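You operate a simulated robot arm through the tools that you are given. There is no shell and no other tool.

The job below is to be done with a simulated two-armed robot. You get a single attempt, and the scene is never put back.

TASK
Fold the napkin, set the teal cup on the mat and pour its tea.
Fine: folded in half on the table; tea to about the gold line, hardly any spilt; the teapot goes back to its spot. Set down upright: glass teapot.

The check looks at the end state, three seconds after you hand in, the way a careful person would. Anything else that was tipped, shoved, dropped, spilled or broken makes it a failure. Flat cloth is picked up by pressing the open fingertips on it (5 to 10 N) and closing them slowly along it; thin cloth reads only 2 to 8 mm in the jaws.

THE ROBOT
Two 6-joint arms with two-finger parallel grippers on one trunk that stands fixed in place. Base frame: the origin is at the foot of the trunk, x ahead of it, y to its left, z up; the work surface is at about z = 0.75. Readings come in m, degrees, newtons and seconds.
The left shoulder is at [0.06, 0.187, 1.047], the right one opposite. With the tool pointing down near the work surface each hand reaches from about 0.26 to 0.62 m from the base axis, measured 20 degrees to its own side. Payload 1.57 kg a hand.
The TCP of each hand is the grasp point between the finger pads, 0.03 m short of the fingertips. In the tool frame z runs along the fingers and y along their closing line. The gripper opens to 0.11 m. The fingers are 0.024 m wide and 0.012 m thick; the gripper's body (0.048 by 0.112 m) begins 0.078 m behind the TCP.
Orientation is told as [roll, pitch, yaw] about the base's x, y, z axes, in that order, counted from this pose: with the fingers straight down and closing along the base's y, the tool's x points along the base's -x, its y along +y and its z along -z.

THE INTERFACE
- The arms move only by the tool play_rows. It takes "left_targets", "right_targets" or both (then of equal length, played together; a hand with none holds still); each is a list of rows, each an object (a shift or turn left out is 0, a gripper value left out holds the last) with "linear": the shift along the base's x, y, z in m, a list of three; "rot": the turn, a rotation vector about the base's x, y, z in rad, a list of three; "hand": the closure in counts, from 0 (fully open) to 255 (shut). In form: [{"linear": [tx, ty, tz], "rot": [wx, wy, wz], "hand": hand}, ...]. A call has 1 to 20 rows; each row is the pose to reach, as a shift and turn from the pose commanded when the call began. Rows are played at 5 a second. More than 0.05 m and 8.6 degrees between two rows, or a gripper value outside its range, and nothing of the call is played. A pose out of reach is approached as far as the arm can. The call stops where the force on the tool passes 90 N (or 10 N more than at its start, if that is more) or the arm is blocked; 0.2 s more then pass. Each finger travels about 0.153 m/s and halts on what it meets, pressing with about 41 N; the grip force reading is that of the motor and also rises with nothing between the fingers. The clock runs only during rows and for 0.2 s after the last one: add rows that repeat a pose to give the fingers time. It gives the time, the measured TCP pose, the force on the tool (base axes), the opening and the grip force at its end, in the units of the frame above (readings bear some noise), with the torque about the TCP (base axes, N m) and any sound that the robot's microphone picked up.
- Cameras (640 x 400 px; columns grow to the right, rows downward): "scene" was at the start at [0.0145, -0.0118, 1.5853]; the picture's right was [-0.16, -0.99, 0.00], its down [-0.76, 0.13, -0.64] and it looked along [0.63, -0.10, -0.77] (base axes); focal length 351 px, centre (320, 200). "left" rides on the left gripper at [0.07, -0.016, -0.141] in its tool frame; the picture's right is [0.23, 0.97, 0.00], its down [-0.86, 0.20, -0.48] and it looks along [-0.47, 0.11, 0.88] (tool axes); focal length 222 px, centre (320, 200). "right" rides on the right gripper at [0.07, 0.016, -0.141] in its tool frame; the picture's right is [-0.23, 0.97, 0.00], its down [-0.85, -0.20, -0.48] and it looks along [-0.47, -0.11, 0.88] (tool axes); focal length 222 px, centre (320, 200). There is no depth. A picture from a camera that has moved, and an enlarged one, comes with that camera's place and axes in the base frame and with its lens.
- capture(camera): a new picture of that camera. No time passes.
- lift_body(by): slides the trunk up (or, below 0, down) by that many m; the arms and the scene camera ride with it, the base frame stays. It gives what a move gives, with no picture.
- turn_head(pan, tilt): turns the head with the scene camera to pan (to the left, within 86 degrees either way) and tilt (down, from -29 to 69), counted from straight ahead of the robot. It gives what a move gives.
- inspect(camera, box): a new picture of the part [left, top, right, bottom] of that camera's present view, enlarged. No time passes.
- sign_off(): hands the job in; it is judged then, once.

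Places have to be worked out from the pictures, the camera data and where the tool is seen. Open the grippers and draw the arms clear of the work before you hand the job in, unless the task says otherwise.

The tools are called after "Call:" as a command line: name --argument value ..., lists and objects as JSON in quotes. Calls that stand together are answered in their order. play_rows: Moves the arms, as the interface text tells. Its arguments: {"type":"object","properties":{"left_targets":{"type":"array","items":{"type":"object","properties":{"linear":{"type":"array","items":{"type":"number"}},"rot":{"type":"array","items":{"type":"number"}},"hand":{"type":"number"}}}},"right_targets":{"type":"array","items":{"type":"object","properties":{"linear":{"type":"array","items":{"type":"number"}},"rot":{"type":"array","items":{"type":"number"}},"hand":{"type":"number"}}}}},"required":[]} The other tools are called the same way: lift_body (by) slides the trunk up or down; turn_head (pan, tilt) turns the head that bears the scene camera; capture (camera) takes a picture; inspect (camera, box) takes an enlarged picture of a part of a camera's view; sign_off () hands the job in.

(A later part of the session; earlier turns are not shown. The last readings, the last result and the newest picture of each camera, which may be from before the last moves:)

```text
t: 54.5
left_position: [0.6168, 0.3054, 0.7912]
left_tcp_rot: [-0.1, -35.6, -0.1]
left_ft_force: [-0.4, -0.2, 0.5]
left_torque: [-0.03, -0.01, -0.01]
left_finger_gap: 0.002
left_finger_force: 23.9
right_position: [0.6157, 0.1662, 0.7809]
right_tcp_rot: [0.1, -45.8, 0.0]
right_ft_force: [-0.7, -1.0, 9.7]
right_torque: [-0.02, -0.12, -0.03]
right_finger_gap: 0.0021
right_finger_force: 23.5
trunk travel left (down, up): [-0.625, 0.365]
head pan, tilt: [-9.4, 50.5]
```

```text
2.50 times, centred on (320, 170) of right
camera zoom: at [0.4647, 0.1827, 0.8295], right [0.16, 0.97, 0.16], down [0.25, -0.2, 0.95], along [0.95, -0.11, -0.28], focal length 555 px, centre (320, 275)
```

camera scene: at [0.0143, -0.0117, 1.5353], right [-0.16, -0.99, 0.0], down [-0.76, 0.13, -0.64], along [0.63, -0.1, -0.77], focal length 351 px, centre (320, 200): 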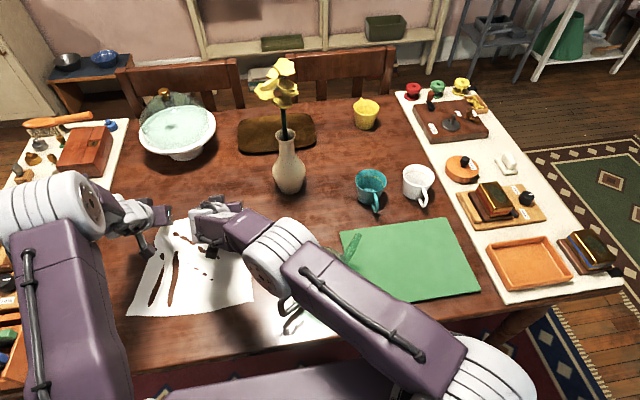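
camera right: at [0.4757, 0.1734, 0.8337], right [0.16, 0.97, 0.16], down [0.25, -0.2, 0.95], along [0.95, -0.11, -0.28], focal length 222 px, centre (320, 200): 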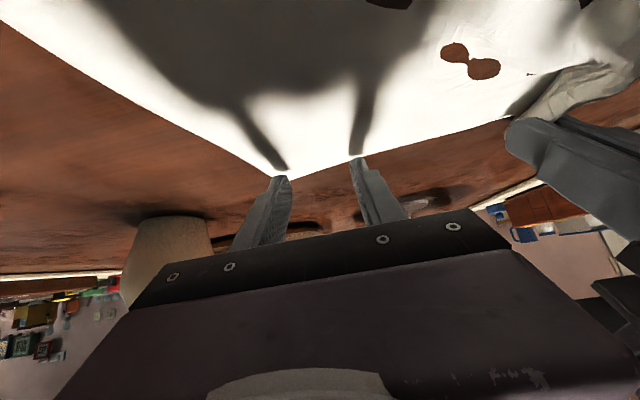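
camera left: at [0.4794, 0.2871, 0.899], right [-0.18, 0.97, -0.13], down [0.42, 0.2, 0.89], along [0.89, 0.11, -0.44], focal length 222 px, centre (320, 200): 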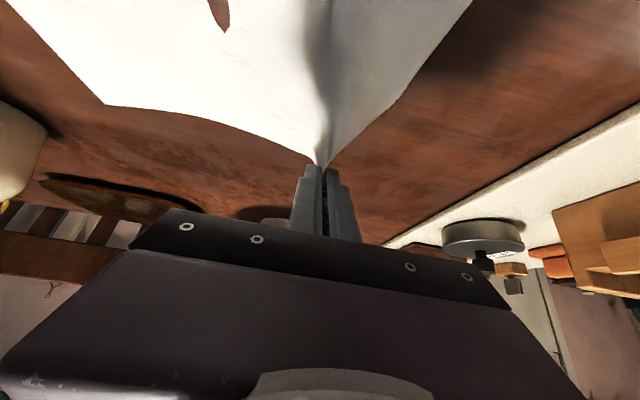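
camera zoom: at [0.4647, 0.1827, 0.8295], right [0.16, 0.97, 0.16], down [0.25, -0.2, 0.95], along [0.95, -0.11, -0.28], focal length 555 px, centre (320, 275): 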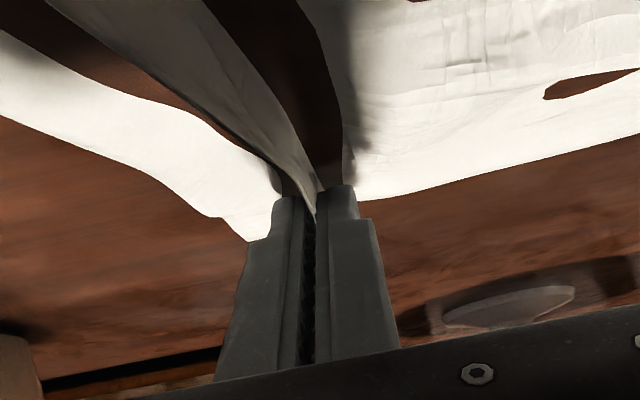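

Both hands now hold cloth: right jaws 2.1 mm, left 2.0 mm. I lift both together a little and draw back slightly, then check the picture.

Call:
play_rows --left_targets '[{"linear": [-0.005, 0.0, 0.01]}, {"linear": [-0.012, 0.0, 0.02]}, {"linear": [-0.02, 0.0, 0.03]}, {"linear": [-0.02, 0.0, 0.03]}]' --right_targets '[{"linear": [-0.005, 0.0, 0.01]}, {"linear": [-0.012, 0.0, 0.025]}, {"linear": [-0.02, 0.0, 0.04]}, {"linear": [-0.02, 0.0, 0.04]}]'

Call:
capture --camera "scene"

Call:
capture --camera "right"

Call:
capture --camera "left"

```text
t: 55.5
left_position: [0.5982, 0.3048, 0.8213]
left_tcp_rot: [-0.1, -35.6, -0.1]
left_ft_force: [0.1, -0.2, -1.0]
left_torque: [0.0, 0.0, -0.02]
left_finger_gap: 0.0021
left_finger_force: 23.3
right_position: [0.5976, 0.1662, 0.8205]
right_tcp_rot: [0.0, -45.7, 0.0]
right_ft_force: [-0.1, 0.2, -0.1]
right_torque: [0.01, 0.02, 0.0]
right_finger_gap: 0.0021
right_finger_force: 23.9
trunk travel left (down, up): [-0.625, 0.365]
head pan, tilt: [-9.4, 50.5]
```

```text
taken
camera scene: at [0.015, -0.0115, 1.5352], right [-0.16, -0.99, 0.0], down [-0.76, 0.13, -0.64], along [0.63, -0.1, -0.77], focal length 351 px, centre (320, 200)
```

scene: 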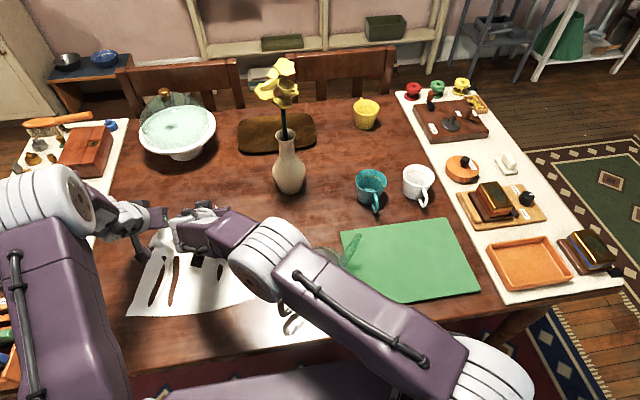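

```text
taken
camera right: at [0.4471, 0.1831, 0.8689], right [0.16, 0.97, 0.16], down [0.25, -0.2, 0.95], along [0.95, -0.11, -0.28], focal length 222 px, centre (320, 200)
```

right: 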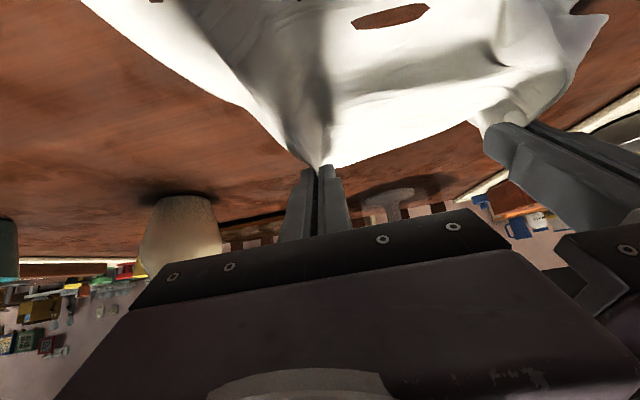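

```text
taken
camera left: at [0.4575, 0.2894, 0.8968], right [-0.18, 0.97, -0.13], down [0.42, 0.2, 0.89], along [0.89, 0.11, -0.44], focal length 222 px, centre (320, 200)
```

left: 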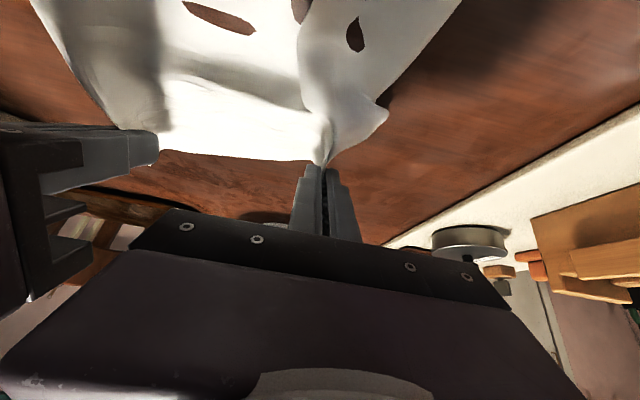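

Both corners are lifted and the cloth hangs between the hands. I draw both back 3 cm while spreading them slightly, then raise the trunk 5 cm to carry the cloth up.

Call:
play_rows --left_targets '[{"linear": [-0.01, 0.003, 0.0]}, {"linear": [-0.02, 0.006, 0.0]}, {"linear": [-0.03, 0.01, 0.0]}, {"linear": [-0.03, 0.01, 0.0]}]' --right_targets '[{"linear": [-0.01, -0.005, 0.0]}, {"linear": [-0.02, -0.01, 0.0]}, {"linear": [-0.03, -0.015, 0.0]}, {"linear": [-0.03, -0.015, 0.0]}]'

Call:
lift_body --by 0.05

Call:
capture --camera "scene"

Call:
capture --camera "left"

Call:
capture --camera "right"

```text
t: 56.5
left_position: [0.567, 0.3143, 0.8218]
left_tcp_rot: [-0.1, -35.5, -0.2]
left_ft_force: [2.4, -21.2, 0.0]
left_torque: [-0.72, -0.03, -0.12]
left_finger_gap: 0.0022
left_finger_force: 23.6
right_position: [0.5667, 0.1543, 0.8201]
right_tcp_rot: [0.3, -45.8, 0.0]
right_ft_force: [-1.6, 22.3, 0.3]
right_torque: [0.66, 0.11, 0.38]
right_finger_gap: 0.0031
right_finger_force: 24.3
trunk travel left (down, up): [-0.625, 0.365]
head pan, tilt: [-9.4, 50.5]
```

```text
t: 57.4
left_position: [0.5659, 0.3145, 0.8711]
left_tcp_rot: [0.0, -35.5, -0.1]
left_ft_force: [1.3, -26.3, -0.6]
left_torque: [-0.83, -0.1, -0.08]
left_finger_gap: 0.0023
left_finger_force: 23.8
right_position: [0.5654, 0.1524, 0.8689]
right_tcp_rot: [0.3, -45.8, -0.1]
right_ft_force: [-2.1, 26.1, -0.2]
right_torque: [0.79, 0.05, 0.44]
right_finger_gap: 0.0035
right_finger_force: 24.4
trunk travel left (down, up): [-0.675, 0.315]
head pan, tilt: [-9.4, 50.5]
```

```text
taken
camera scene: at [0.0148, -0.0115, 1.5853], right [-0.16, -0.99, 0.0], down [-0.76, 0.13, -0.64], along [0.63, -0.1, -0.77], focal length 351 px, centre (320, 200)
```

scene: 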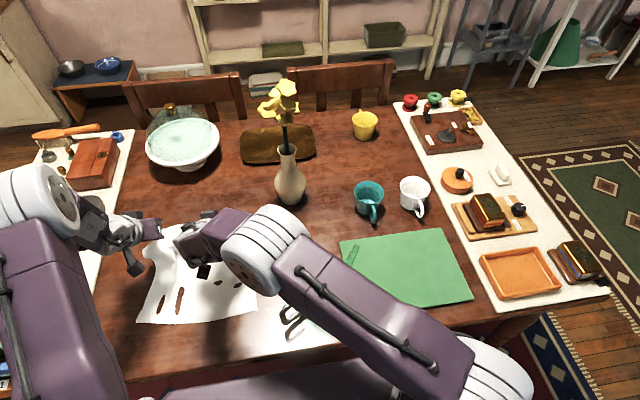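

```text
taken
camera left: at [0.4274, 0.2989, 0.9469], right [-0.18, 0.97, -0.13], down [0.42, 0.2, 0.89], along [0.89, 0.11, -0.44], focal length 222 px, centre (320, 200)
```

left: 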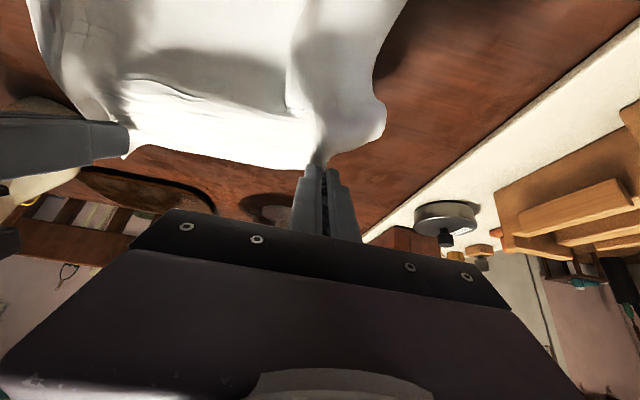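

```text
taken
camera right: at [0.416, 0.1694, 0.9187], right [0.16, 0.97, 0.17], down [0.25, -0.2, 0.95], along [0.95, -0.1, -0.28], focal length 222 px, centre (320, 200)
```

right: 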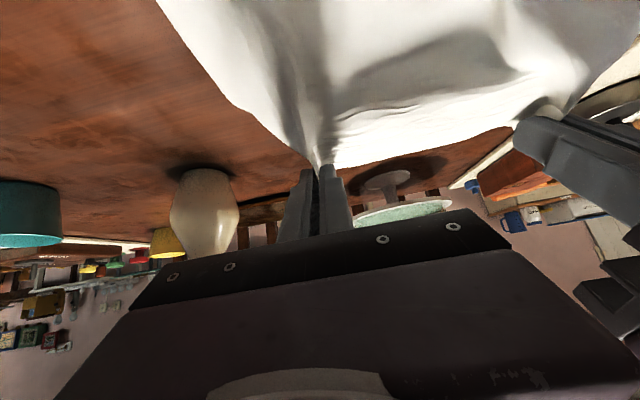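

The spread was too much: there is 26 N of tension between the hands. I immediately bring them back together to slacken the cloth before continuing.

Call:
play_rows --left_targets '[{"linear": [0.0, -0.005, 0.0]}, {"linear": [0.0, -0.01, 0.0]}, {"linear": [0.0, -0.01, 0.0]}]' --right_targets '[{"linear": [0.0, 0.006, 0.0]}, {"linear": [0.0, 0.012, 0.0]}, {"linear": [0.0, 0.012, 0.0]}]'

```text
t: 58.2
left_position: [0.5667, 0.3074, 0.8709]
left_tcp_rot: [0.0, -35.5, -0.1]
left_ft_force: [-1.0, 0.9, 0.5]
left_torque: [0.01, 0.03, -0.02]
left_finger_gap: 0.0021
left_finger_force: 23.5
right_position: [0.5663, 0.1626, 0.8703]
right_tcp_rot: [-0.3, -45.7, 0.0]
right_ft_force: [0.0, 0.6, -0.4]
right_torque: [0.01, -0.02, 0.0]
right_finger_gap: 0.0022
right_finger_force: 23.1
trunk travel left (down, up): [-0.675, 0.315]
head pan, tilt: [-9.4, 50.5]
```

The tension is gone and both grips are still good. Now I swing both hands together, up and back over the fold line toward the near edge.

Call:
play_rows --left_targets '[{"linear": [-0.015, 0.0, 0.006]}, {"linear": [-0.03, 0.0, 0.01]}, {"linear": [-0.048, 0.0, 0.011]}, {"linear": [-0.065, 0.0, 0.01]}, {"linear": [-0.083, 0.0, 0.005]}, {"linear": [-0.1, 0.0, -0.003]}, {"linear": [-0.115, 0.0, -0.014], "rot": [0, 0.03, 0]}, {"linear": [-0.128, 0.0, -0.027], "rot": [0, 0.06, 0]}, {"linear": [-0.138, 0.0, -0.04], "rot": [0, 0.1, 0]}, {"linear": [-0.138, 0.0, -0.04], "rot": [0, 0.1, 0]}]' --right_targets '[{"linear": [-0.015, 0.0, 0.006]}, {"linear": [-0.03, 0.0, 0.01], "rot": [0, 0.03, 0]}, {"linear": [-0.048, 0.0, 0.011], "rot": [0, 0.06, 0]}, {"linear": [-0.065, 0.0, 0.01], "rot": [0, 0.09, 0]}, {"linear": [-0.083, 0.0, 0.005], "rot": [0, 0.12, 0]}, {"linear": [-0.1, 0.0, -0.003], "rot": [0, 0.15, 0]}, {"linear": [-0.115, 0.0, -0.014], "rot": [0, 0.19, 0]}, {"linear": [-0.128, 0.0, -0.027], "rot": [0, 0.23, 0]}, {"linear": [-0.138, 0.0, -0.04], "rot": [0, 0.27, 0]}, {"linear": [-0.138, 0.0, -0.04], "rot": [0, 0.27, 0]}]'

Call:
capture --camera "scene"

Call:
capture --camera "left"

Call:
capture --camera "right"

```text
t: 60.4
left_position: [0.4462, 0.3164, 0.8417]
left_tcp_rot: [-0.9, -29.2, 0.3]
left_ft_force: [-0.7, -2.6, -0.6]
left_torque: [-0.09, 0.01, 0.03]
left_finger_gap: 0.0019
left_finger_force: 23.7
left hand out of reach, approached as far as the arm can: row 6, 7, 8, 9, 10
right_position: [0.4287, 0.1646, 0.8304]
right_tcp_rot: [-0.1, -30.3, 0.0]
right_ft_force: [0.9, 1.2, 0.5]
right_torque: [0.06, -0.03, 0.01]
right_finger_gap: 0.002
right_finger_force: 23.6
trunk travel left (down, up): [-0.675, 0.315]
head pan, tilt: [-9.4, 50.5]
```

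```text
taken
camera scene: at [0.0143, -0.0118, 1.5853], right [-0.16, -0.99, 0.0], down [-0.76, 0.13, -0.64], along [0.63, -0.1, -0.77], focal length 351 px, centre (320, 200)
```

scene: 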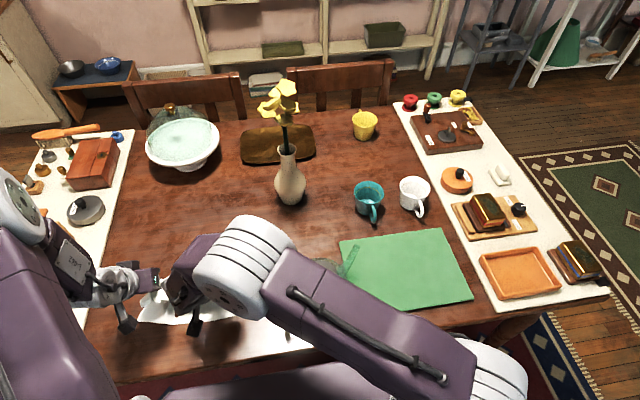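

```text
taken
camera left: at [0.316, 0.3007, 0.9319], right [-0.19, 0.97, -0.13], down [0.51, 0.21, 0.83], along [0.84, 0.1, -0.54], focal length 222 px, centre (320, 200)
```

left: 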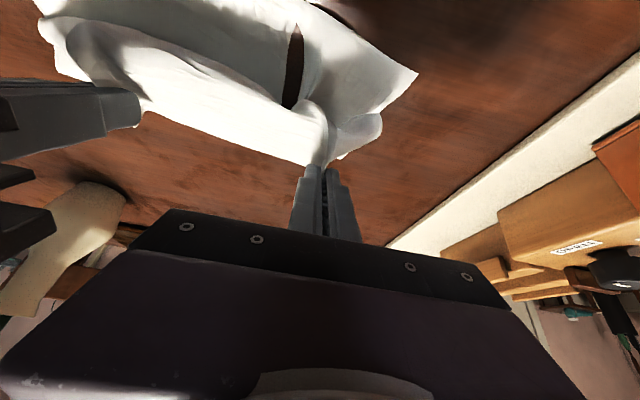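

```text
taken
camera right: at [0.2971, 0.1801, 0.9169], right [0.2, 0.97, 0.12], down [0.5, -0.2, 0.84], along [0.85, -0.11, -0.52], focal length 222 px, centre (320, 200)
```

right: 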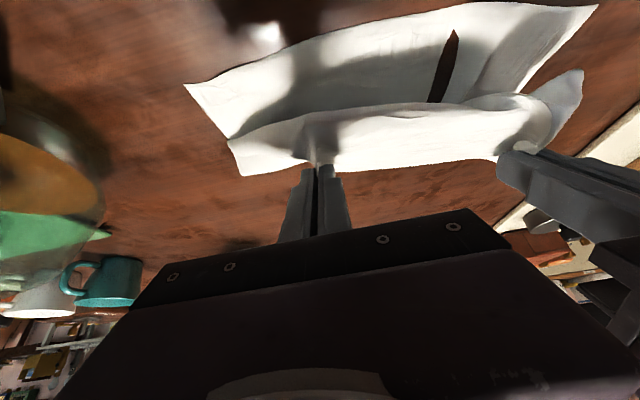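

The fold is coming over, but the left arm ran into its minimum reach at this tilt. I bring the fingers more upright, 10° left and 20° right, while lowering both pinches onto the near edge, now running from (0.373, 0.084) to (0.396, 0.371).

Call:
play_rows --left_targets '[{"linear": [0.0, -0.003, -0.004], "rot": [0, 0.07, 0]}, {"linear": [-0.005, -0.006, -0.01], "rot": [0, 0.14, 0]}, {"linear": [-0.01, -0.009, -0.018], "rot": [0, 0.21, 0]}, {"linear": [-0.015, -0.012, -0.028], "rot": [0, 0.28, 0]}, {"linear": [-0.02, -0.014, -0.038], "rot": [0, 0.335, 0]}, {"linear": [-0.022, -0.016, -0.046], "rot": [0, 0.335, 0]}, {"linear": [-0.022, -0.016, -0.05], "rot": [0, 0.335, 0]}, {"linear": [-0.022, -0.016, -0.05], "rot": [0, 0.335, 0]}]' --right_targets '[{"linear": [-0.003, -0.001, -0.002], "rot": [0, 0.04, 0]}, {"linear": [-0.007, -0.002, -0.006], "rot": [0, 0.08, 0]}, {"linear": [-0.012, -0.004, -0.012], "rot": [0, 0.12, 0]}, {"linear": [-0.017, -0.006, -0.02], "rot": [0, 0.15, 0]}, {"linear": [-0.021, -0.007, -0.028], "rot": [0, 0.18, 0]}, {"linear": [-0.023, -0.008, -0.036], "rot": [0, 0.18, 0]}, {"linear": [-0.023, -0.008, -0.04], "rot": [0, 0.18, 0]}, {"linear": [-0.023, -0.008, -0.04], "rot": [0, 0.18, 0]}]'

Call:
capture --camera "left"

Call:
capture --camera "right"

Call:
inspect --camera "scene" --box '[80, 200, 300, 350]'

```text
t: 62.2
left_position: [0.4227, 0.3017, 0.7929]
left_tcp_rot: [0.1, -10.7, 0.0]
left_ft_force: [-0.2, -0.8, 3.7]
left_torque: [-0.01, -0.05, -0.03]
left_finger_gap: 0.0018
left_finger_force: 23.7
left hand out of reach, approached as far as the arm can: row 4, 5
right_position: [0.4057, 0.1563, 0.7891]
right_tcp_rot: [0.1, -20.1, -0.2]
right_ft_force: [-0.5, 0.0, 2.5]
right_torque: [0.02, -0.06, 0.04]
right_finger_gap: 0.002
right_finger_force: 23.4
trunk travel left (down, up): [-0.675, 0.315]
head pan, tilt: [-9.4, 50.5]
```

```text
taken
camera left: at [0.3281, 0.2834, 0.9205], right [-0.22, 0.97, -0.04], down [0.75, 0.2, 0.63], along [0.62, 0.11, -0.78], focal length 222 px, centre (320, 200)
```

left: 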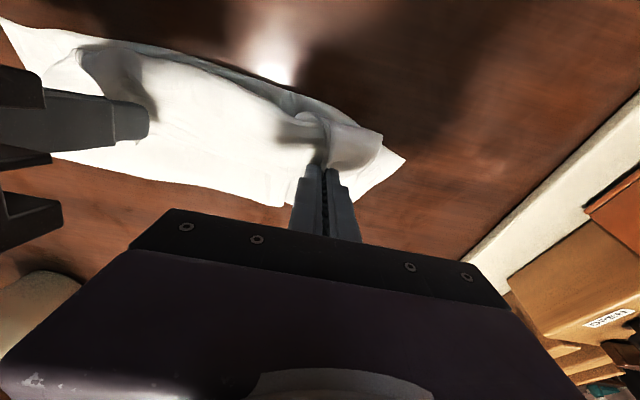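

```text
taken
camera right: at [0.291, 0.1729, 0.8992], right [0.21, 0.97, 0.08], down [0.64, -0.2, 0.74], along [0.74, -0.11, -0.66], focal length 222 px, centre (320, 200)
```

right: 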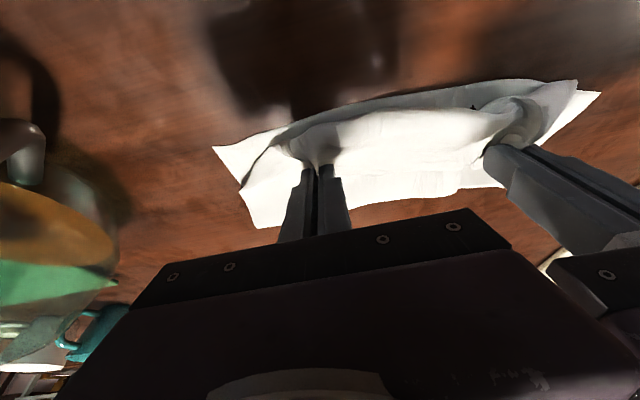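

```text
2.67 times, centred on (190, 275) of scene
camera zoom: at [0.014, -0.0121, 1.5853], right [-0.16, -0.99, 0.0], down [-0.76, 0.13, -0.64], along [0.63, -0.1, -0.77], focal length 936 px, centre (667, 0)
```

zoom: 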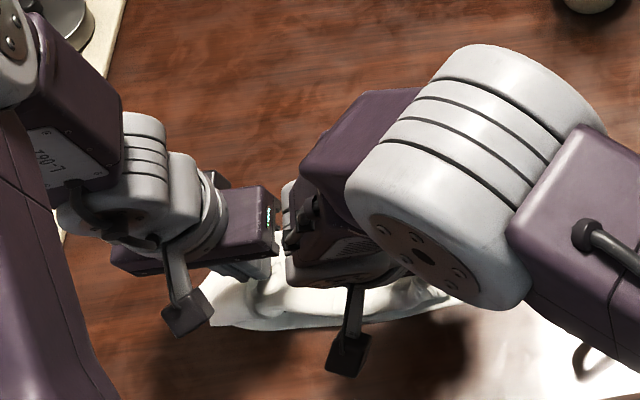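

The far half now lies over the near half, with both hands touching lightly at about 3 N. I release slowly: each hand drifts outward as it opens, so its inner finger stays put and its outer finger smooths the corner outward.

Call:
play_rows --left_targets '[{"linear": [0, 0.0022, 0], "hand": 245}, {"linear": [0, 0.0043, 0], "hand": 235}, {"linear": [0, 0.0065, 0], "hand": 225}, {"linear": [0, 0.0086, 0], "hand": 215}, {"linear": [0, 0.0108, 0], "hand": 205}, {"linear": [0, 0.0129, 0], "hand": 195}, {"linear": [0, 0.0151, 0], "hand": 185}, {"linear": [0, 0.0173, 0], "hand": 175}, {"linear": [0, 0.0194, 0], "hand": 165}, {"linear": [0, 0.0216, 0], "hand": 155}, {"linear": [0, 0.0237, 0], "hand": 145}, {"linear": [0, 0.025, 0], "hand": 139}, {"linear": [0, 0.025, 0], "hand": 139}]' --right_targets '[{"linear": [0, -0.0022, 0], "hand": 245}, {"linear": [0, -0.0043, 0], "hand": 235}, {"linear": [0, -0.0065, 0], "hand": 225}, {"linear": [0, -0.0086, 0], "hand": 215}, {"linear": [0, -0.0108, 0], "hand": 205}, {"linear": [0, -0.0129, 0], "hand": 195}, {"linear": [0, -0.0151, 0], "hand": 185}, {"linear": [0, -0.0173, 0], "hand": 175}, {"linear": [0, -0.0194, 0], "hand": 165}, {"linear": [0, -0.0216, 0], "hand": 155}, {"linear": [0, -0.0237, 0], "hand": 145}, {"linear": [0, -0.025, 0], "hand": 139}, {"linear": [0, -0.025, 0], "hand": 139}]'

Call:
capture --camera "left"

Call:
capture --camera "right"

```text
t: 65.0
left_position: [0.423, 0.3257, 0.7935]
left_tcp_rot: [0.0, -10.6, 0.0]
left_ft_force: [-0.1, 0.7, 0.2]
left_torque: [-0.01, -0.02, 0.01]
left_finger_gap: 0.0502
left_finger_force: 0.0
right_position: [0.4054, 0.1298, 0.7898]
right_tcp_rot: [-0.1, -20.1, -0.1]
right_ft_force: [0.0, 0.0, 1.0]
right_torque: [0.02, -0.04, -0.02]
right_finger_gap: 0.0502
right_finger_force: 0.3
trunk travel left (down, up): [-0.675, 0.315]
head pan, tilt: [-9.4, 50.5]
```

```text
taken
camera left: at [0.328, 0.3083, 0.9196], right [-0.22, 0.97, -0.04], down [0.75, 0.2, 0.63], along [0.62, 0.11, -0.78], focal length 222 px, centre (320, 200)
```

left: 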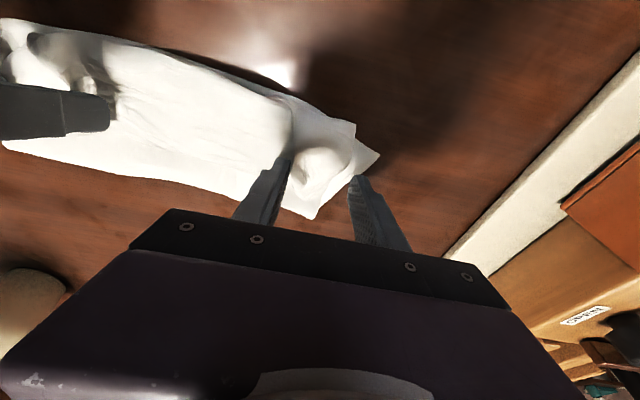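

```text
taken
camera right: at [0.2914, 0.1471, 0.8989], right [0.21, 0.97, 0.08], down [0.64, -0.2, 0.74], along [0.74, -0.11, -0.67], focal length 222 px, centre (320, 200)
```

right: 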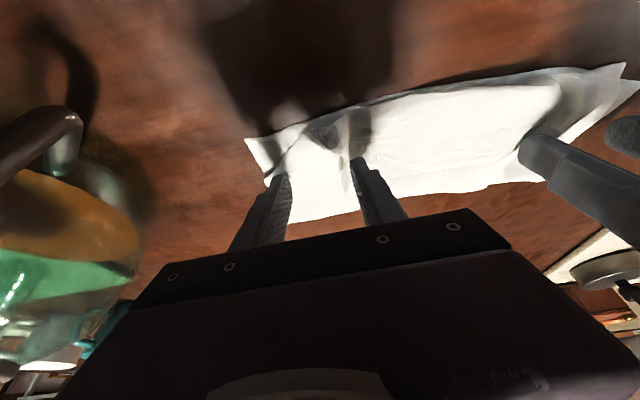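

Both corners are released, with small humps left between the fingers. I raise both hands straight up and clear the view.

Call:
play_rows --left_targets '[{"linear": [0, 0, 0.02]}, {"linear": [0, 0, 0.05]}, {"linear": [0, 0, 0.09]}, {"linear": [0, 0.01, 0.13], "rot": [0, 0.1, 0]}, {"linear": [-0.01, 0.04, 0.16], "rot": [0, 0.18, 0]}, {"linear": [-0.02, 0.08, 0.18], "rot": [0, 0.18, 0]}]' --right_targets '[{"linear": [0, 0, 0.02]}, {"linear": [0, 0, 0.06]}, {"linear": [0, 0, 0.1]}, {"linear": [0, 0, 0.14], "rot": [0, 0.12, 0]}, {"linear": [0, -0.02, 0.18], "rot": [0, 0.24, 0]}, {"linear": [0, -0.05, 0.21], "rot": [0, 0.35, 0]}]'

Call:
play_rows --right_targets '[{"linear": [0, -0.04, 0.02]}, {"linear": [0, -0.085, 0.03]}, {"linear": [0, -0.13, 0.04]}, {"linear": [0, -0.175, 0.05]}, {"linear": [0, -0.22, 0.06]}, {"linear": [0, -0.265, 0.06]}, {"linear": [0, -0.31, 0.06]}, {"linear": [0, -0.355, 0.06]}]'

Call:
capture --camera "scene"

Call:
inspect --camera "scene" --box '[110, 200, 290, 340]'

Call:
capture --camera "left"

```text
t: 66.4
left_position: [0.4004, 0.4071, 0.9721]
left_tcp_rot: [0.0, -0.2, 0.0]
left_ft_force: [0.4, 0.2, 0.8]
left_torque: [-0.02, 0.0, 0.0]
left_finger_gap: 0.05
left_finger_force: 0.0
right_position: [0.404, 0.0808, 1.0007]
right_tcp_rot: [-0.1, 0.0, 0.0]
right_ft_force: [0.0, 0.2, -0.2]
right_torque: [-0.02, -0.02, 0.0]
right_finger_gap: 0.0501
right_finger_force: 0.0
trunk travel left (down, up): [-0.675, 0.315]
head pan, tilt: [-9.4, 50.5]
```

```text
t: 68.2
left_position: [0.4009, 0.4061, 0.9716]
left_tcp_rot: [0.0, -0.3, 0.0]
left_ft_force: [0.5, -0.1, -0.5]
left_torque: [0.01, 0.01, 0.0]
left_finger_gap: 0.0502
left_finger_force: 0.0
right_position: [0.4039, -0.2775, 1.0605]
right_tcp_rot: [0.1, 0.0, 0.1]
right_ft_force: [0.3, 0.1, 0.8]
right_torque: [0.04, 0.0, -0.01]
right_finger_gap: 0.0501
right_finger_force: 0.0
trunk travel left (down, up): [-0.675, 0.315]
head pan, tilt: [-9.4, 50.5]
```

```text
taken
camera scene: at [0.0145, -0.0134, 1.5852], right [-0.16, -0.99, 0.0], down [-0.76, 0.13, -0.64], along [0.63, -0.1, -0.77], focal length 351 px, centre (320, 200)
```

scene: 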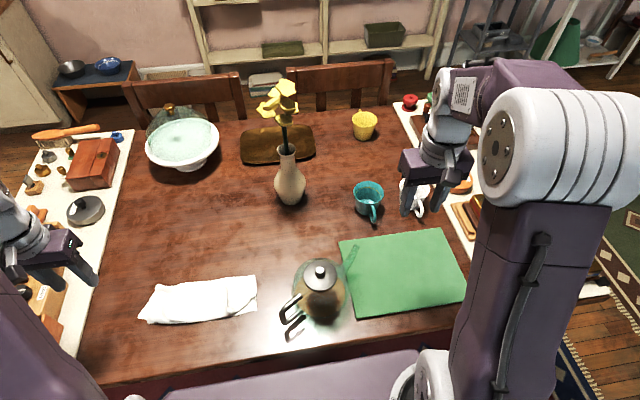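

```text
2.86 times, centred on (200, 270) of scene
camera zoom: at [0.0145, -0.0134, 1.5852], right [-0.16, -0.99, 0.0], down [-0.76, 0.13, -0.64], along [0.63, -0.1, -0.77], focal length 1002 px, centre (663, 0)
```

zoom: 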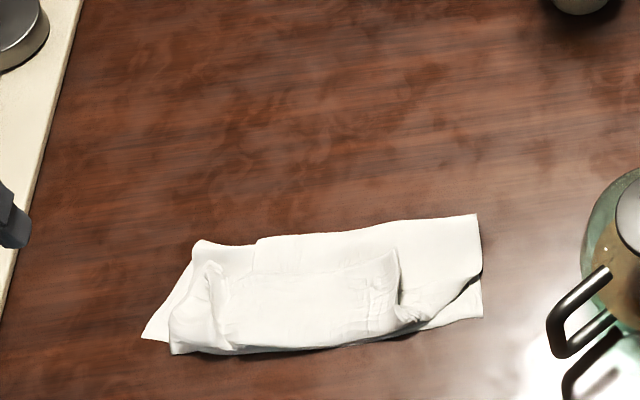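

```text
taken
camera left: at [0.3305, 0.3887, 1.1142], right [-0.23, 0.97, 0.0], down [0.85, 0.2, 0.48], along [0.47, 0.11, -0.88], focal length 222 px, centre (320, 200)
```

left: 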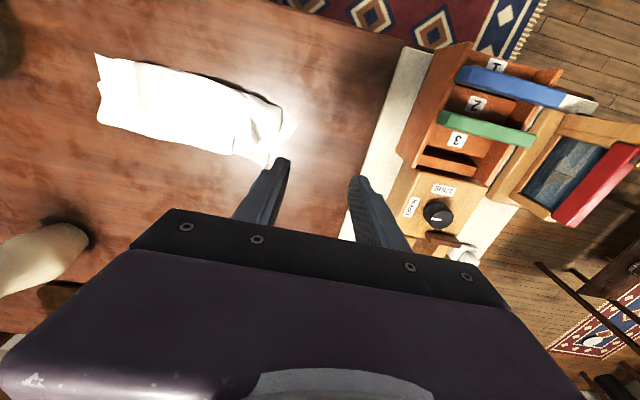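

The napkin is folded over, but its depth looks like only about 10–11 cm instead of 15, so some cloth may be bulging or bunched. I look closer from the wrist camera.

Call:
inspect --camera "left" --box '[70, 30, 320, 190]'

Call:
inspect --camera "scene" --box '[130, 265, 270, 330]'

```text
2.50 times, centred on (195, 110) of left
camera zoom: at [0.3305, 0.3887, 1.1142], right [-0.23, 0.97, 0.0], down [0.85, 0.2, 0.48], along [0.47, 0.11, -0.88], focal length 555 px, centre (632, 425)
```

zoom: 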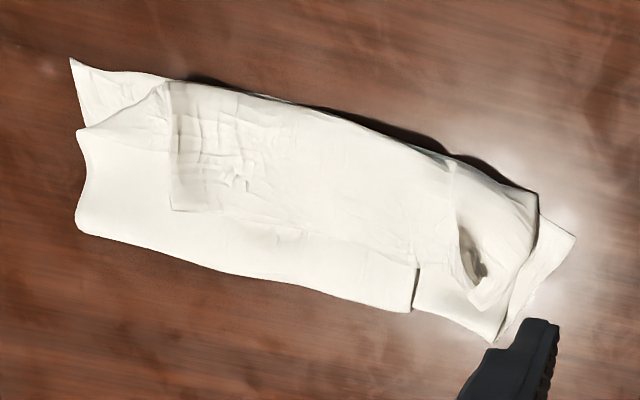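

```text
4.57 times, centred on (200, 298) of scene
camera zoom: at [0.0145, -0.0134, 1.5852], right [-0.16, -0.99, 0.0], down [-0.76, 0.13, -0.64], along [0.63, -0.1, -0.77], focal length 1604 px, centre (869, -246)
```

zoom: 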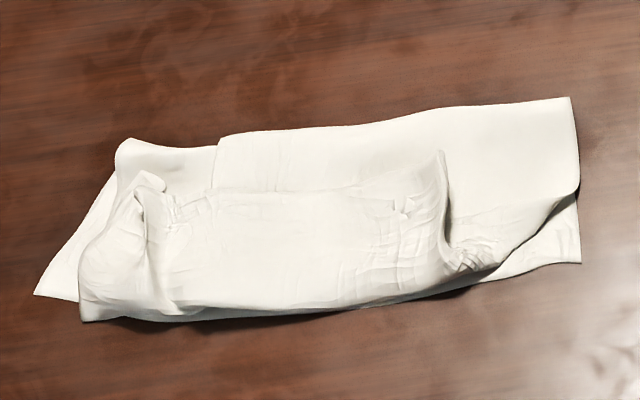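

The scene suggests the far-edge flap beyond the pinch is lying back on top of the fold instead of pointing to the near edge. I move the left hand above the napkin for a detailed look.

Call:
play_rows --left_targets '[{"linear": [0.0, -0.04, 0.01]}, {"linear": [0.0, -0.08, 0.02]}, {"linear": [0.0, -0.12, 0.02]}, {"linear": [0.0, -0.16, 0.02]}, {"linear": [0.0, -0.18, 0.02]}, {"linear": [0.0, -0.18, 0.02]}]'

Call:
inspect --camera "left" --box '[180, 40, 460, 215]'

Call:
inspect --camera "left" --box '[200, 70, 320, 160]'

Call:
inspect --camera "left" --box '[310, 70, 430, 160]'

```text
t: 69.6
left_position: [0.4035, 0.2262, 0.9913]
left_tcp_rot: [0.0, -0.3, -0.1]
left_ft_force: [-0.8, -0.3, 0.1]
left_torque: [-0.01, -0.02, 0.05]
left_finger_gap: 0.0498
left_finger_force: 0.1
right_position: [0.4044, -0.276, 1.06]
right_tcp_rot: [0.0, 0.0, -0.1]
right_ft_force: [0.7, 0.0, 0.0]
right_torque: [-0.02, 0.02, -0.01]
right_finger_gap: 0.05
right_finger_force: 0.0
trunk travel left (down, up): [-0.675, 0.315]
head pan, tilt: [-9.4, 50.5]
```

```text
2.29 times, centred on (320, 128) of left
camera zoom: at [0.3331, 0.2089, 1.1335], right [-0.23, 0.97, 0.0], down [0.85, 0.2, 0.48], along [0.47, 0.11, -0.88], focal length 508 px, centre (320, 366)
```

zoom: 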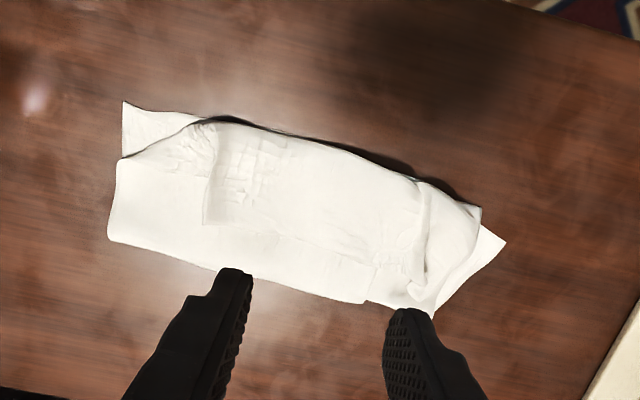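

```text
4.44 times, centred on (260, 115) of left
camera zoom: at [0.3331, 0.2089, 1.1335], right [-0.23, 0.97, 0.0], down [0.85, 0.2, 0.48], along [0.47, 0.11, -0.88], focal length 987 px, centre (587, 578)
```

zoom: 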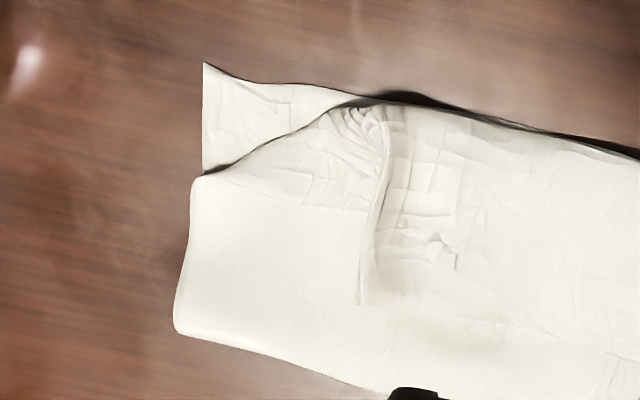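

```text
4.44 times, centred on (370, 115) of left
camera zoom: at [0.3331, 0.2089, 1.1335], right [-0.23, 0.97, 0.0], down [0.85, 0.2, 0.48], along [0.47, 0.11, -0.88], focal length 987 px, centre (98, 578)
```

zoom: 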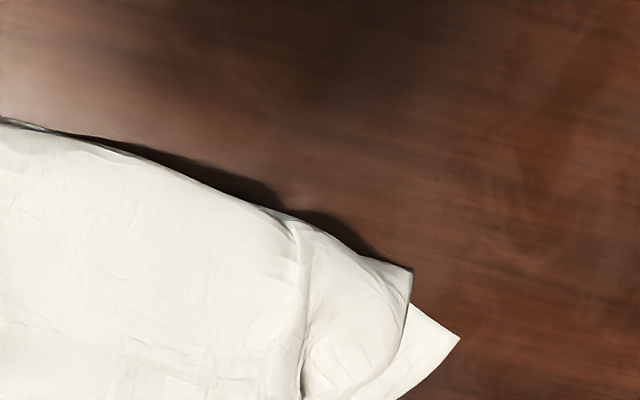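

I need more detail to tell a flipped flap from a simple pleat, so I lower the left hand's camera closer to the napkin.

Call:
play_rows --left_targets '[{"linear": [-0.01, 0.0, -0.04]}, {"linear": [-0.02, 0.0, -0.08]}, {"linear": [-0.03, 0.0, -0.11]}, {"linear": [-0.03, 0.0, -0.11]}]'

Call:
inspect --camera "left" --box '[120, 30, 320, 190]'

Call:
inspect --camera "left" --box '[300, 50, 480, 210]'

Call:
capture --camera "left"

```text
t: 70.6
left_position: [0.373, 0.2246, 0.8837]
left_tcp_rot: [0.0, -0.4, 0.0]
left_ft_force: [0.1, 0.6, 0.3]
left_torque: [-0.01, -0.02, 0.04]
left_finger_gap: 0.0503
left_finger_force: 0.1
right_position: [0.4045, -0.2755, 1.0612]
right_tcp_rot: [0.0, 0.0, 0.0]
right_ft_force: [0.9, 0.0, -0.1]
right_torque: [0.0, -0.02, -0.01]
right_finger_gap: 0.05
right_finger_force: 0.0
trunk travel left (down, up): [-0.675, 0.315]
head pan, tilt: [-9.4, 50.5]
```

```text
2.50 times, centred on (220, 110) of left
camera zoom: at [0.302, 0.2088, 1.025], right [-0.23, 0.97, 0.0], down [0.85, 0.2, 0.48], along [0.47, 0.11, -0.88], focal length 555 px, centre (570, 425)
```

zoom: 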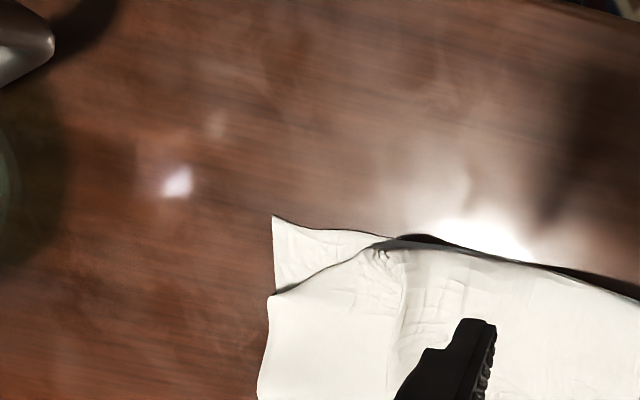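

```text
2.50 times, centred on (390, 130) of left
camera zoom: at [0.302, 0.2088, 1.025], right [-0.23, 0.97, 0.0], down [0.85, 0.2, 0.48], along [0.47, 0.11, -0.88], focal length 555 px, centre (145, 375)
```

zoom: 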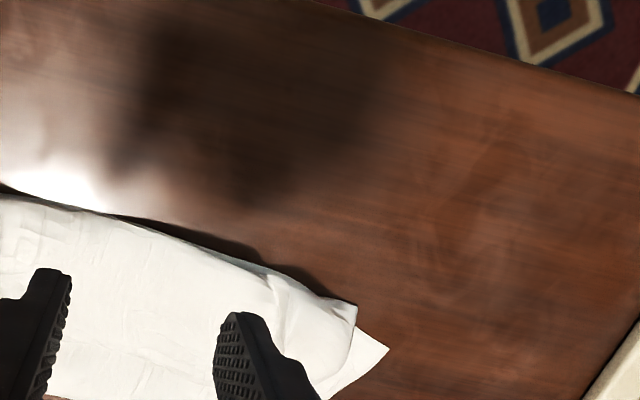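

```text
taken
camera left: at [0.302, 0.2088, 1.025], right [-0.23, 0.97, 0.0], down [0.85, 0.2, 0.48], along [0.47, 0.11, -0.88], focal length 222 px, centre (320, 200)
```

left: 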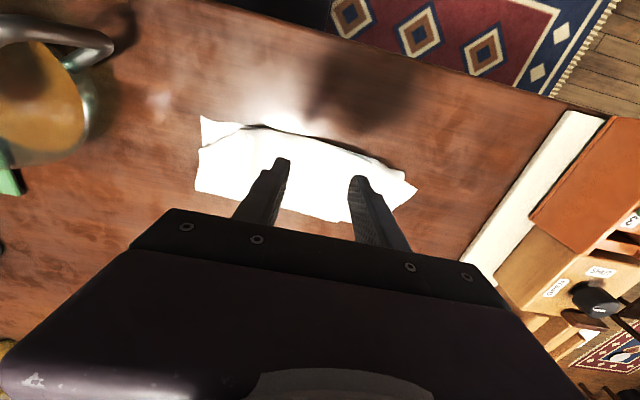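

Call:
inspect --camera "scene" --box '[190, 270, 240, 305]'

Call:
inspect --camera "scene" --box '[220, 270, 265, 325]'

Call:
inspect --camera "scene" --box '[135, 275, 200, 330]'

```text
11.43 times, centred on (215, 288) of scene
camera zoom: at [0.0143, -0.0118, 1.5853], right [-0.16, -0.99, 0.0], down [-0.76, 0.13, -0.64], along [0.63, -0.1, -0.77], focal length 4010 px, centre (1520, -800)
```

zoom: 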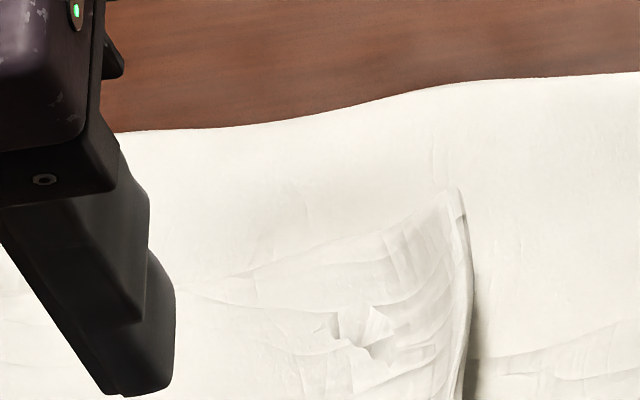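

```text
7.27 times, centred on (242, 298) of scene
camera zoom: at [0.0143, -0.0118, 1.5853], right [-0.16, -0.99, 0.0], down [-0.76, 0.13, -0.64], along [0.63, -0.1, -0.77], focal length 2552 px, centre (884, -509)
```

zoom: 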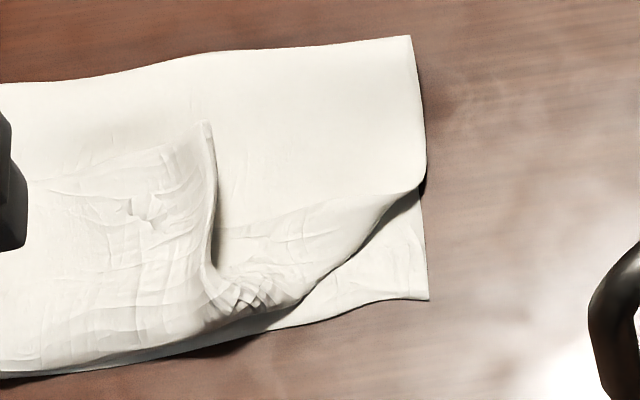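

```text
7.27 times, centred on (168, 302) of scene
camera zoom: at [0.0143, -0.0118, 1.5853], right [-0.16, -0.99, 0.0], down [-0.76, 0.13, -0.64], along [0.63, -0.1, -0.77], focal length 2552 px, centre (1429, -546)
```

zoom: 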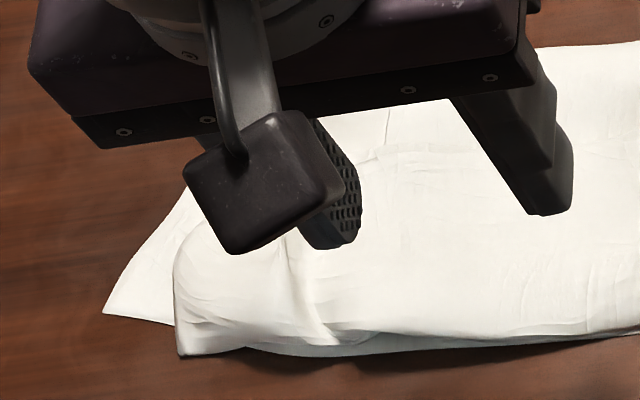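

Now it's clear: the far-edge flap lies on top pointing away from the robot, and the front is a rolled bend. I'll re-grasp right at the far edge of that flap and lay it again. First I clear the left hand to see the flap's left part.

Call:
play_rows --left_targets '[{"linear": [0.0, 0.02, 0.04]}, {"linear": [0.0, 0.05, 0.07]}, {"linear": [0.0, 0.09, 0.09]}, {"linear": [0.0, 0.13, 0.1]}, {"linear": [0.0, 0.17, 0.1]}, {"linear": [0.0, 0.19, 0.1]}]'

Call:
inspect --camera "scene" --box '[135, 270, 205, 330]'

Call:
inspect --camera "scene" --box '[190, 265, 265, 325]'

```text
t: 72.0
left_position: [0.3728, 0.4157, 0.9844]
left_tcp_rot: [0.0, -0.3, -0.1]
left_ft_force: [-0.5, -0.4, -0.6]
left_torque: [0.0, 0.03, -0.02]
left_finger_gap: 0.0503
left_finger_force: 0.0
right_position: [0.4041, -0.2755, 1.0613]
right_tcp_rot: [0.0, -0.1, -0.1]
right_ft_force: [-0.3, -0.2, 0.1]
right_torque: [-0.02, -0.03, 0.03]
right_finger_gap: 0.05
right_finger_force: 0.0
trunk travel left (down, up): [-0.675, 0.315]
head pan, tilt: [-9.4, 50.5]
```

```text
6.67 times, centred on (170, 300) of scene
camera zoom: at [0.0144, -0.0114, 1.5853], right [-0.16, -0.99, 0.0], down [-0.76, 0.13, -0.64], along [0.63, -0.1, -0.77], focal length 2339 px, centre (1320, -467)
```

zoom: 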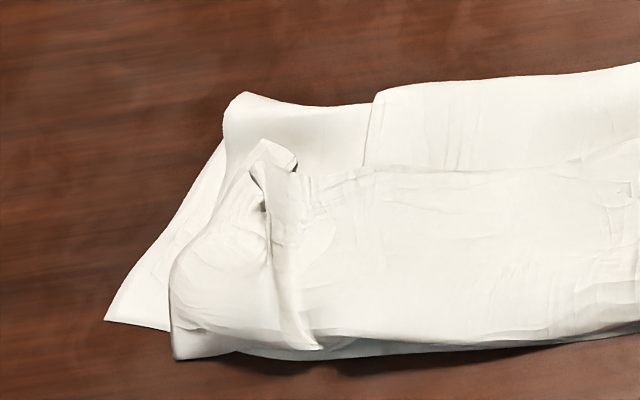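

```text
6.67 times, centred on (228, 295) of scene
camera zoom: at [0.0144, -0.0114, 1.5853], right [-0.16, -0.99, 0.0], down [-0.76, 0.13, -0.64], along [0.63, -0.1, -0.77], focal length 2339 px, centre (937, -433)
```

zoom: 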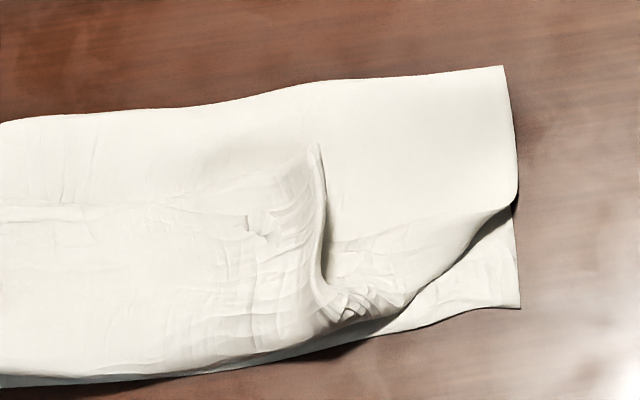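

The two old pinch ridges are still there, at y≈0.156 (right) and y≈0.313 (left), ending at the far edge near x≈0.45. I'll straddle those ridges near their far-edge end and pinch them again. I bring the right hand over first.

Call:
play_rows --right_targets '[{"linear": [0.0, 0.045, 0.0], "hand": 162}, {"linear": [0.0, 0.09, 0.0]}, {"linear": [0.0, 0.135, 0.0]}, {"linear": [0.0, 0.18, 0.0]}, {"linear": [0.0, 0.225, -0.01]}, {"linear": [0.005, 0.27, -0.02]}, {"linear": [0.01, 0.315, -0.03]}, {"linear": [0.015, 0.36, -0.045]}, {"linear": [0.02, 0.4, -0.06]}, {"linear": [0.025, 0.43, -0.08]}, {"linear": [0.033, 0.432, -0.12]}, {"linear": [0.033, 0.432, -0.16]}, {"linear": [0.033, 0.432, -0.2]}, {"linear": [0.033, 0.432, -0.235]}, {"linear": [0.033, 0.432, -0.255]}, {"linear": [0.033, 0.432, -0.255]}]'

Call:
capture --camera "right"

Call:
inspect --camera "right" --box '[200, 80, 440, 260]'

```text
t: 75.4
left_position: [0.3723, 0.4169, 0.9831]
left_tcp_rot: [-0.1, -0.3, -0.2]
left_ft_force: [-1.0, -0.8, 0.4]
left_torque: [-0.01, 0.0, 0.0]
left_finger_gap: 0.05
left_finger_force: 0.0
right_position: [0.4396, 0.1584, 0.8057]
right_tcp_rot: [-0.1, 0.1, 0.0]
right_ft_force: [-0.1, 0.3, -0.5]
right_torque: [0.02, 0.01, -0.01]
right_finger_gap: 0.0402
right_finger_force: 0.0
trunk travel left (down, up): [-0.675, 0.315]
head pan, tilt: [-9.4, 50.5]
```

```text
taken
camera right: at [0.369, 0.1746, 0.9467], right [0.23, 0.97, 0.0], down [0.85, -0.2, 0.48], along [0.47, -0.11, -0.88], focal length 222 px, centre (320, 200)
```

right: 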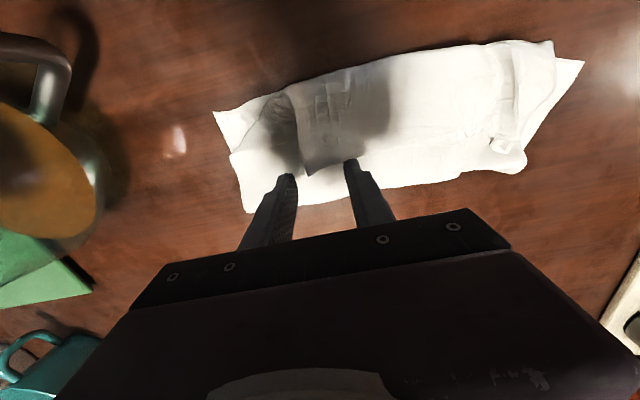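

```text
2.22 times, centred on (320, 170) of right
camera zoom: at [0.369, 0.1746, 0.9467], right [0.23, 0.97, 0.0], down [0.85, -0.2, 0.48], along [0.47, -0.11, -0.88], focal length 494 px, centre (320, 267)
```

zoom: 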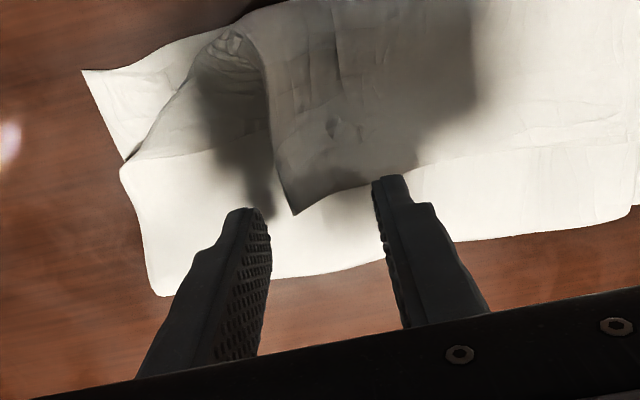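

This close view shows the flap's far-right corner clearly at about (0.444, 0.147), with its edge facing away. I shift the right hand onto that corner with a 50 mm opening and descend to light contact.

Call:
play_rows --right_targets '[{"linear": [-0.004, 0.016, 0.0], "hand": 139}, {"linear": [-0.007, 0.03, 0.0], "hand": 139}, {"linear": [-0.007, 0.03, -0.008], "hand": 139}, {"linear": [-0.007, 0.03, -0.014], "hand": 139}, {"linear": [-0.007, 0.03, -0.018], "hand": 139}, {"linear": [-0.007, 0.03, -0.018], "hand": 139}]'

Call:
inspect --camera "right" --box '[200, 80, 440, 260]'

```text
t: 76.8
left_position: [0.3734, 0.4165, 0.9839]
left_tcp_rot: [0.0, -0.3, 0.0]
left_ft_force: [-1.2, 0.4, 1.0]
left_torque: [0.02, 0.01, -0.02]
left_finger_gap: 0.0499
left_finger_force: 0.0
right_position: [0.4301, 0.1889, 0.7872]
right_tcp_rot: [-0.1, -0.1, 0.0]
right_ft_force: [0.1, 0.3, 0.4]
right_torque: [-0.02, -0.01, 0.0]
right_finger_gap: 0.0501
right_finger_force: 0.1
trunk travel left (down, up): [-0.675, 0.315]
head pan, tilt: [-9.4, 50.5]
```

```text
2.22 times, centred on (320, 170) of right
camera zoom: at [0.3606, 0.2047, 0.9286], right [0.23, 0.97, 0.0], down [0.85, -0.2, 0.48], along [0.47, -0.11, -0.88], focal length 494 px, centre (320, 267)
```

zoom: 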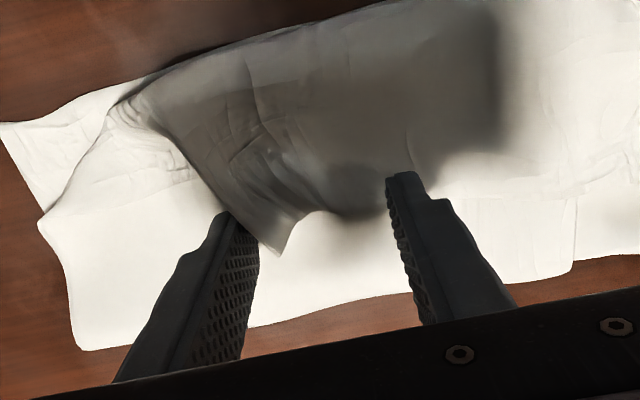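

The outer finger is just outside the flap's corner. I lift a bit, move 27 mm further left and 10 mm back, and come down again.

Call:
play_rows --right_targets '[{"linear": [0.0, 0.0, 0.015]}, {"linear": [-0.005, 0.015, 0.018]}, {"linear": [-0.01, 0.028, 0.018]}, {"linear": [-0.01, 0.028, 0.01]}, {"linear": [-0.01, 0.028, 0.003]}, {"linear": [-0.01, 0.028, 0.0]}, {"linear": [-0.01, 0.028, 0.0]}]'

Call:
inspect --camera "right" --box '[200, 80, 440, 260]'

```text
t: 78.4
left_position: [0.3741, 0.4171, 0.9838]
left_tcp_rot: [0.0, -0.4, 0.0]
left_ft_force: [-0.5, 0.3, -1.6]
left_torque: [-0.01, 0.0, 0.01]
left_finger_gap: 0.05
left_finger_force: 0.2
right_position: [0.4128, 0.2072, 0.7925]
right_tcp_rot: [0.0, 0.0, 0.1]
right_ft_force: [0.2, -0.1, -0.4]
right_torque: [0.0, 0.03, -0.01]
right_finger_gap: 0.05
right_finger_force: 0.0
right hand out of reach, approached as far as the arm can: row 3, 4, 5, 6, 7
trunk travel left (down, up): [-0.675, 0.315]
head pan, tilt: [-9.4, 50.5]
```

```text
2.22 times, centred on (320, 170) of right
camera zoom: at [0.3434, 0.2235, 0.9345], right [0.23, 0.97, 0.0], down [0.85, -0.2, 0.48], along [0.47, -0.11, -0.88], focal length 494 px, centre (320, 267)
```

zoom: 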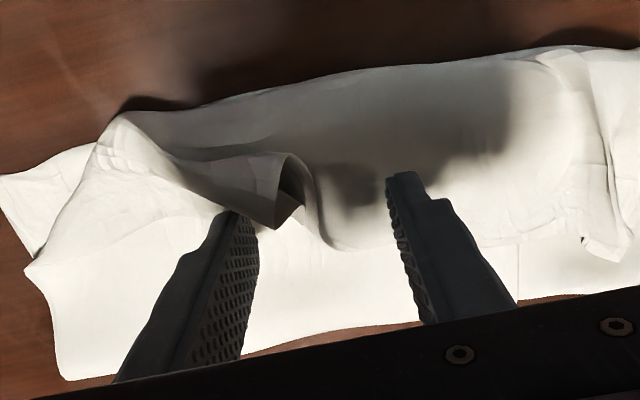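

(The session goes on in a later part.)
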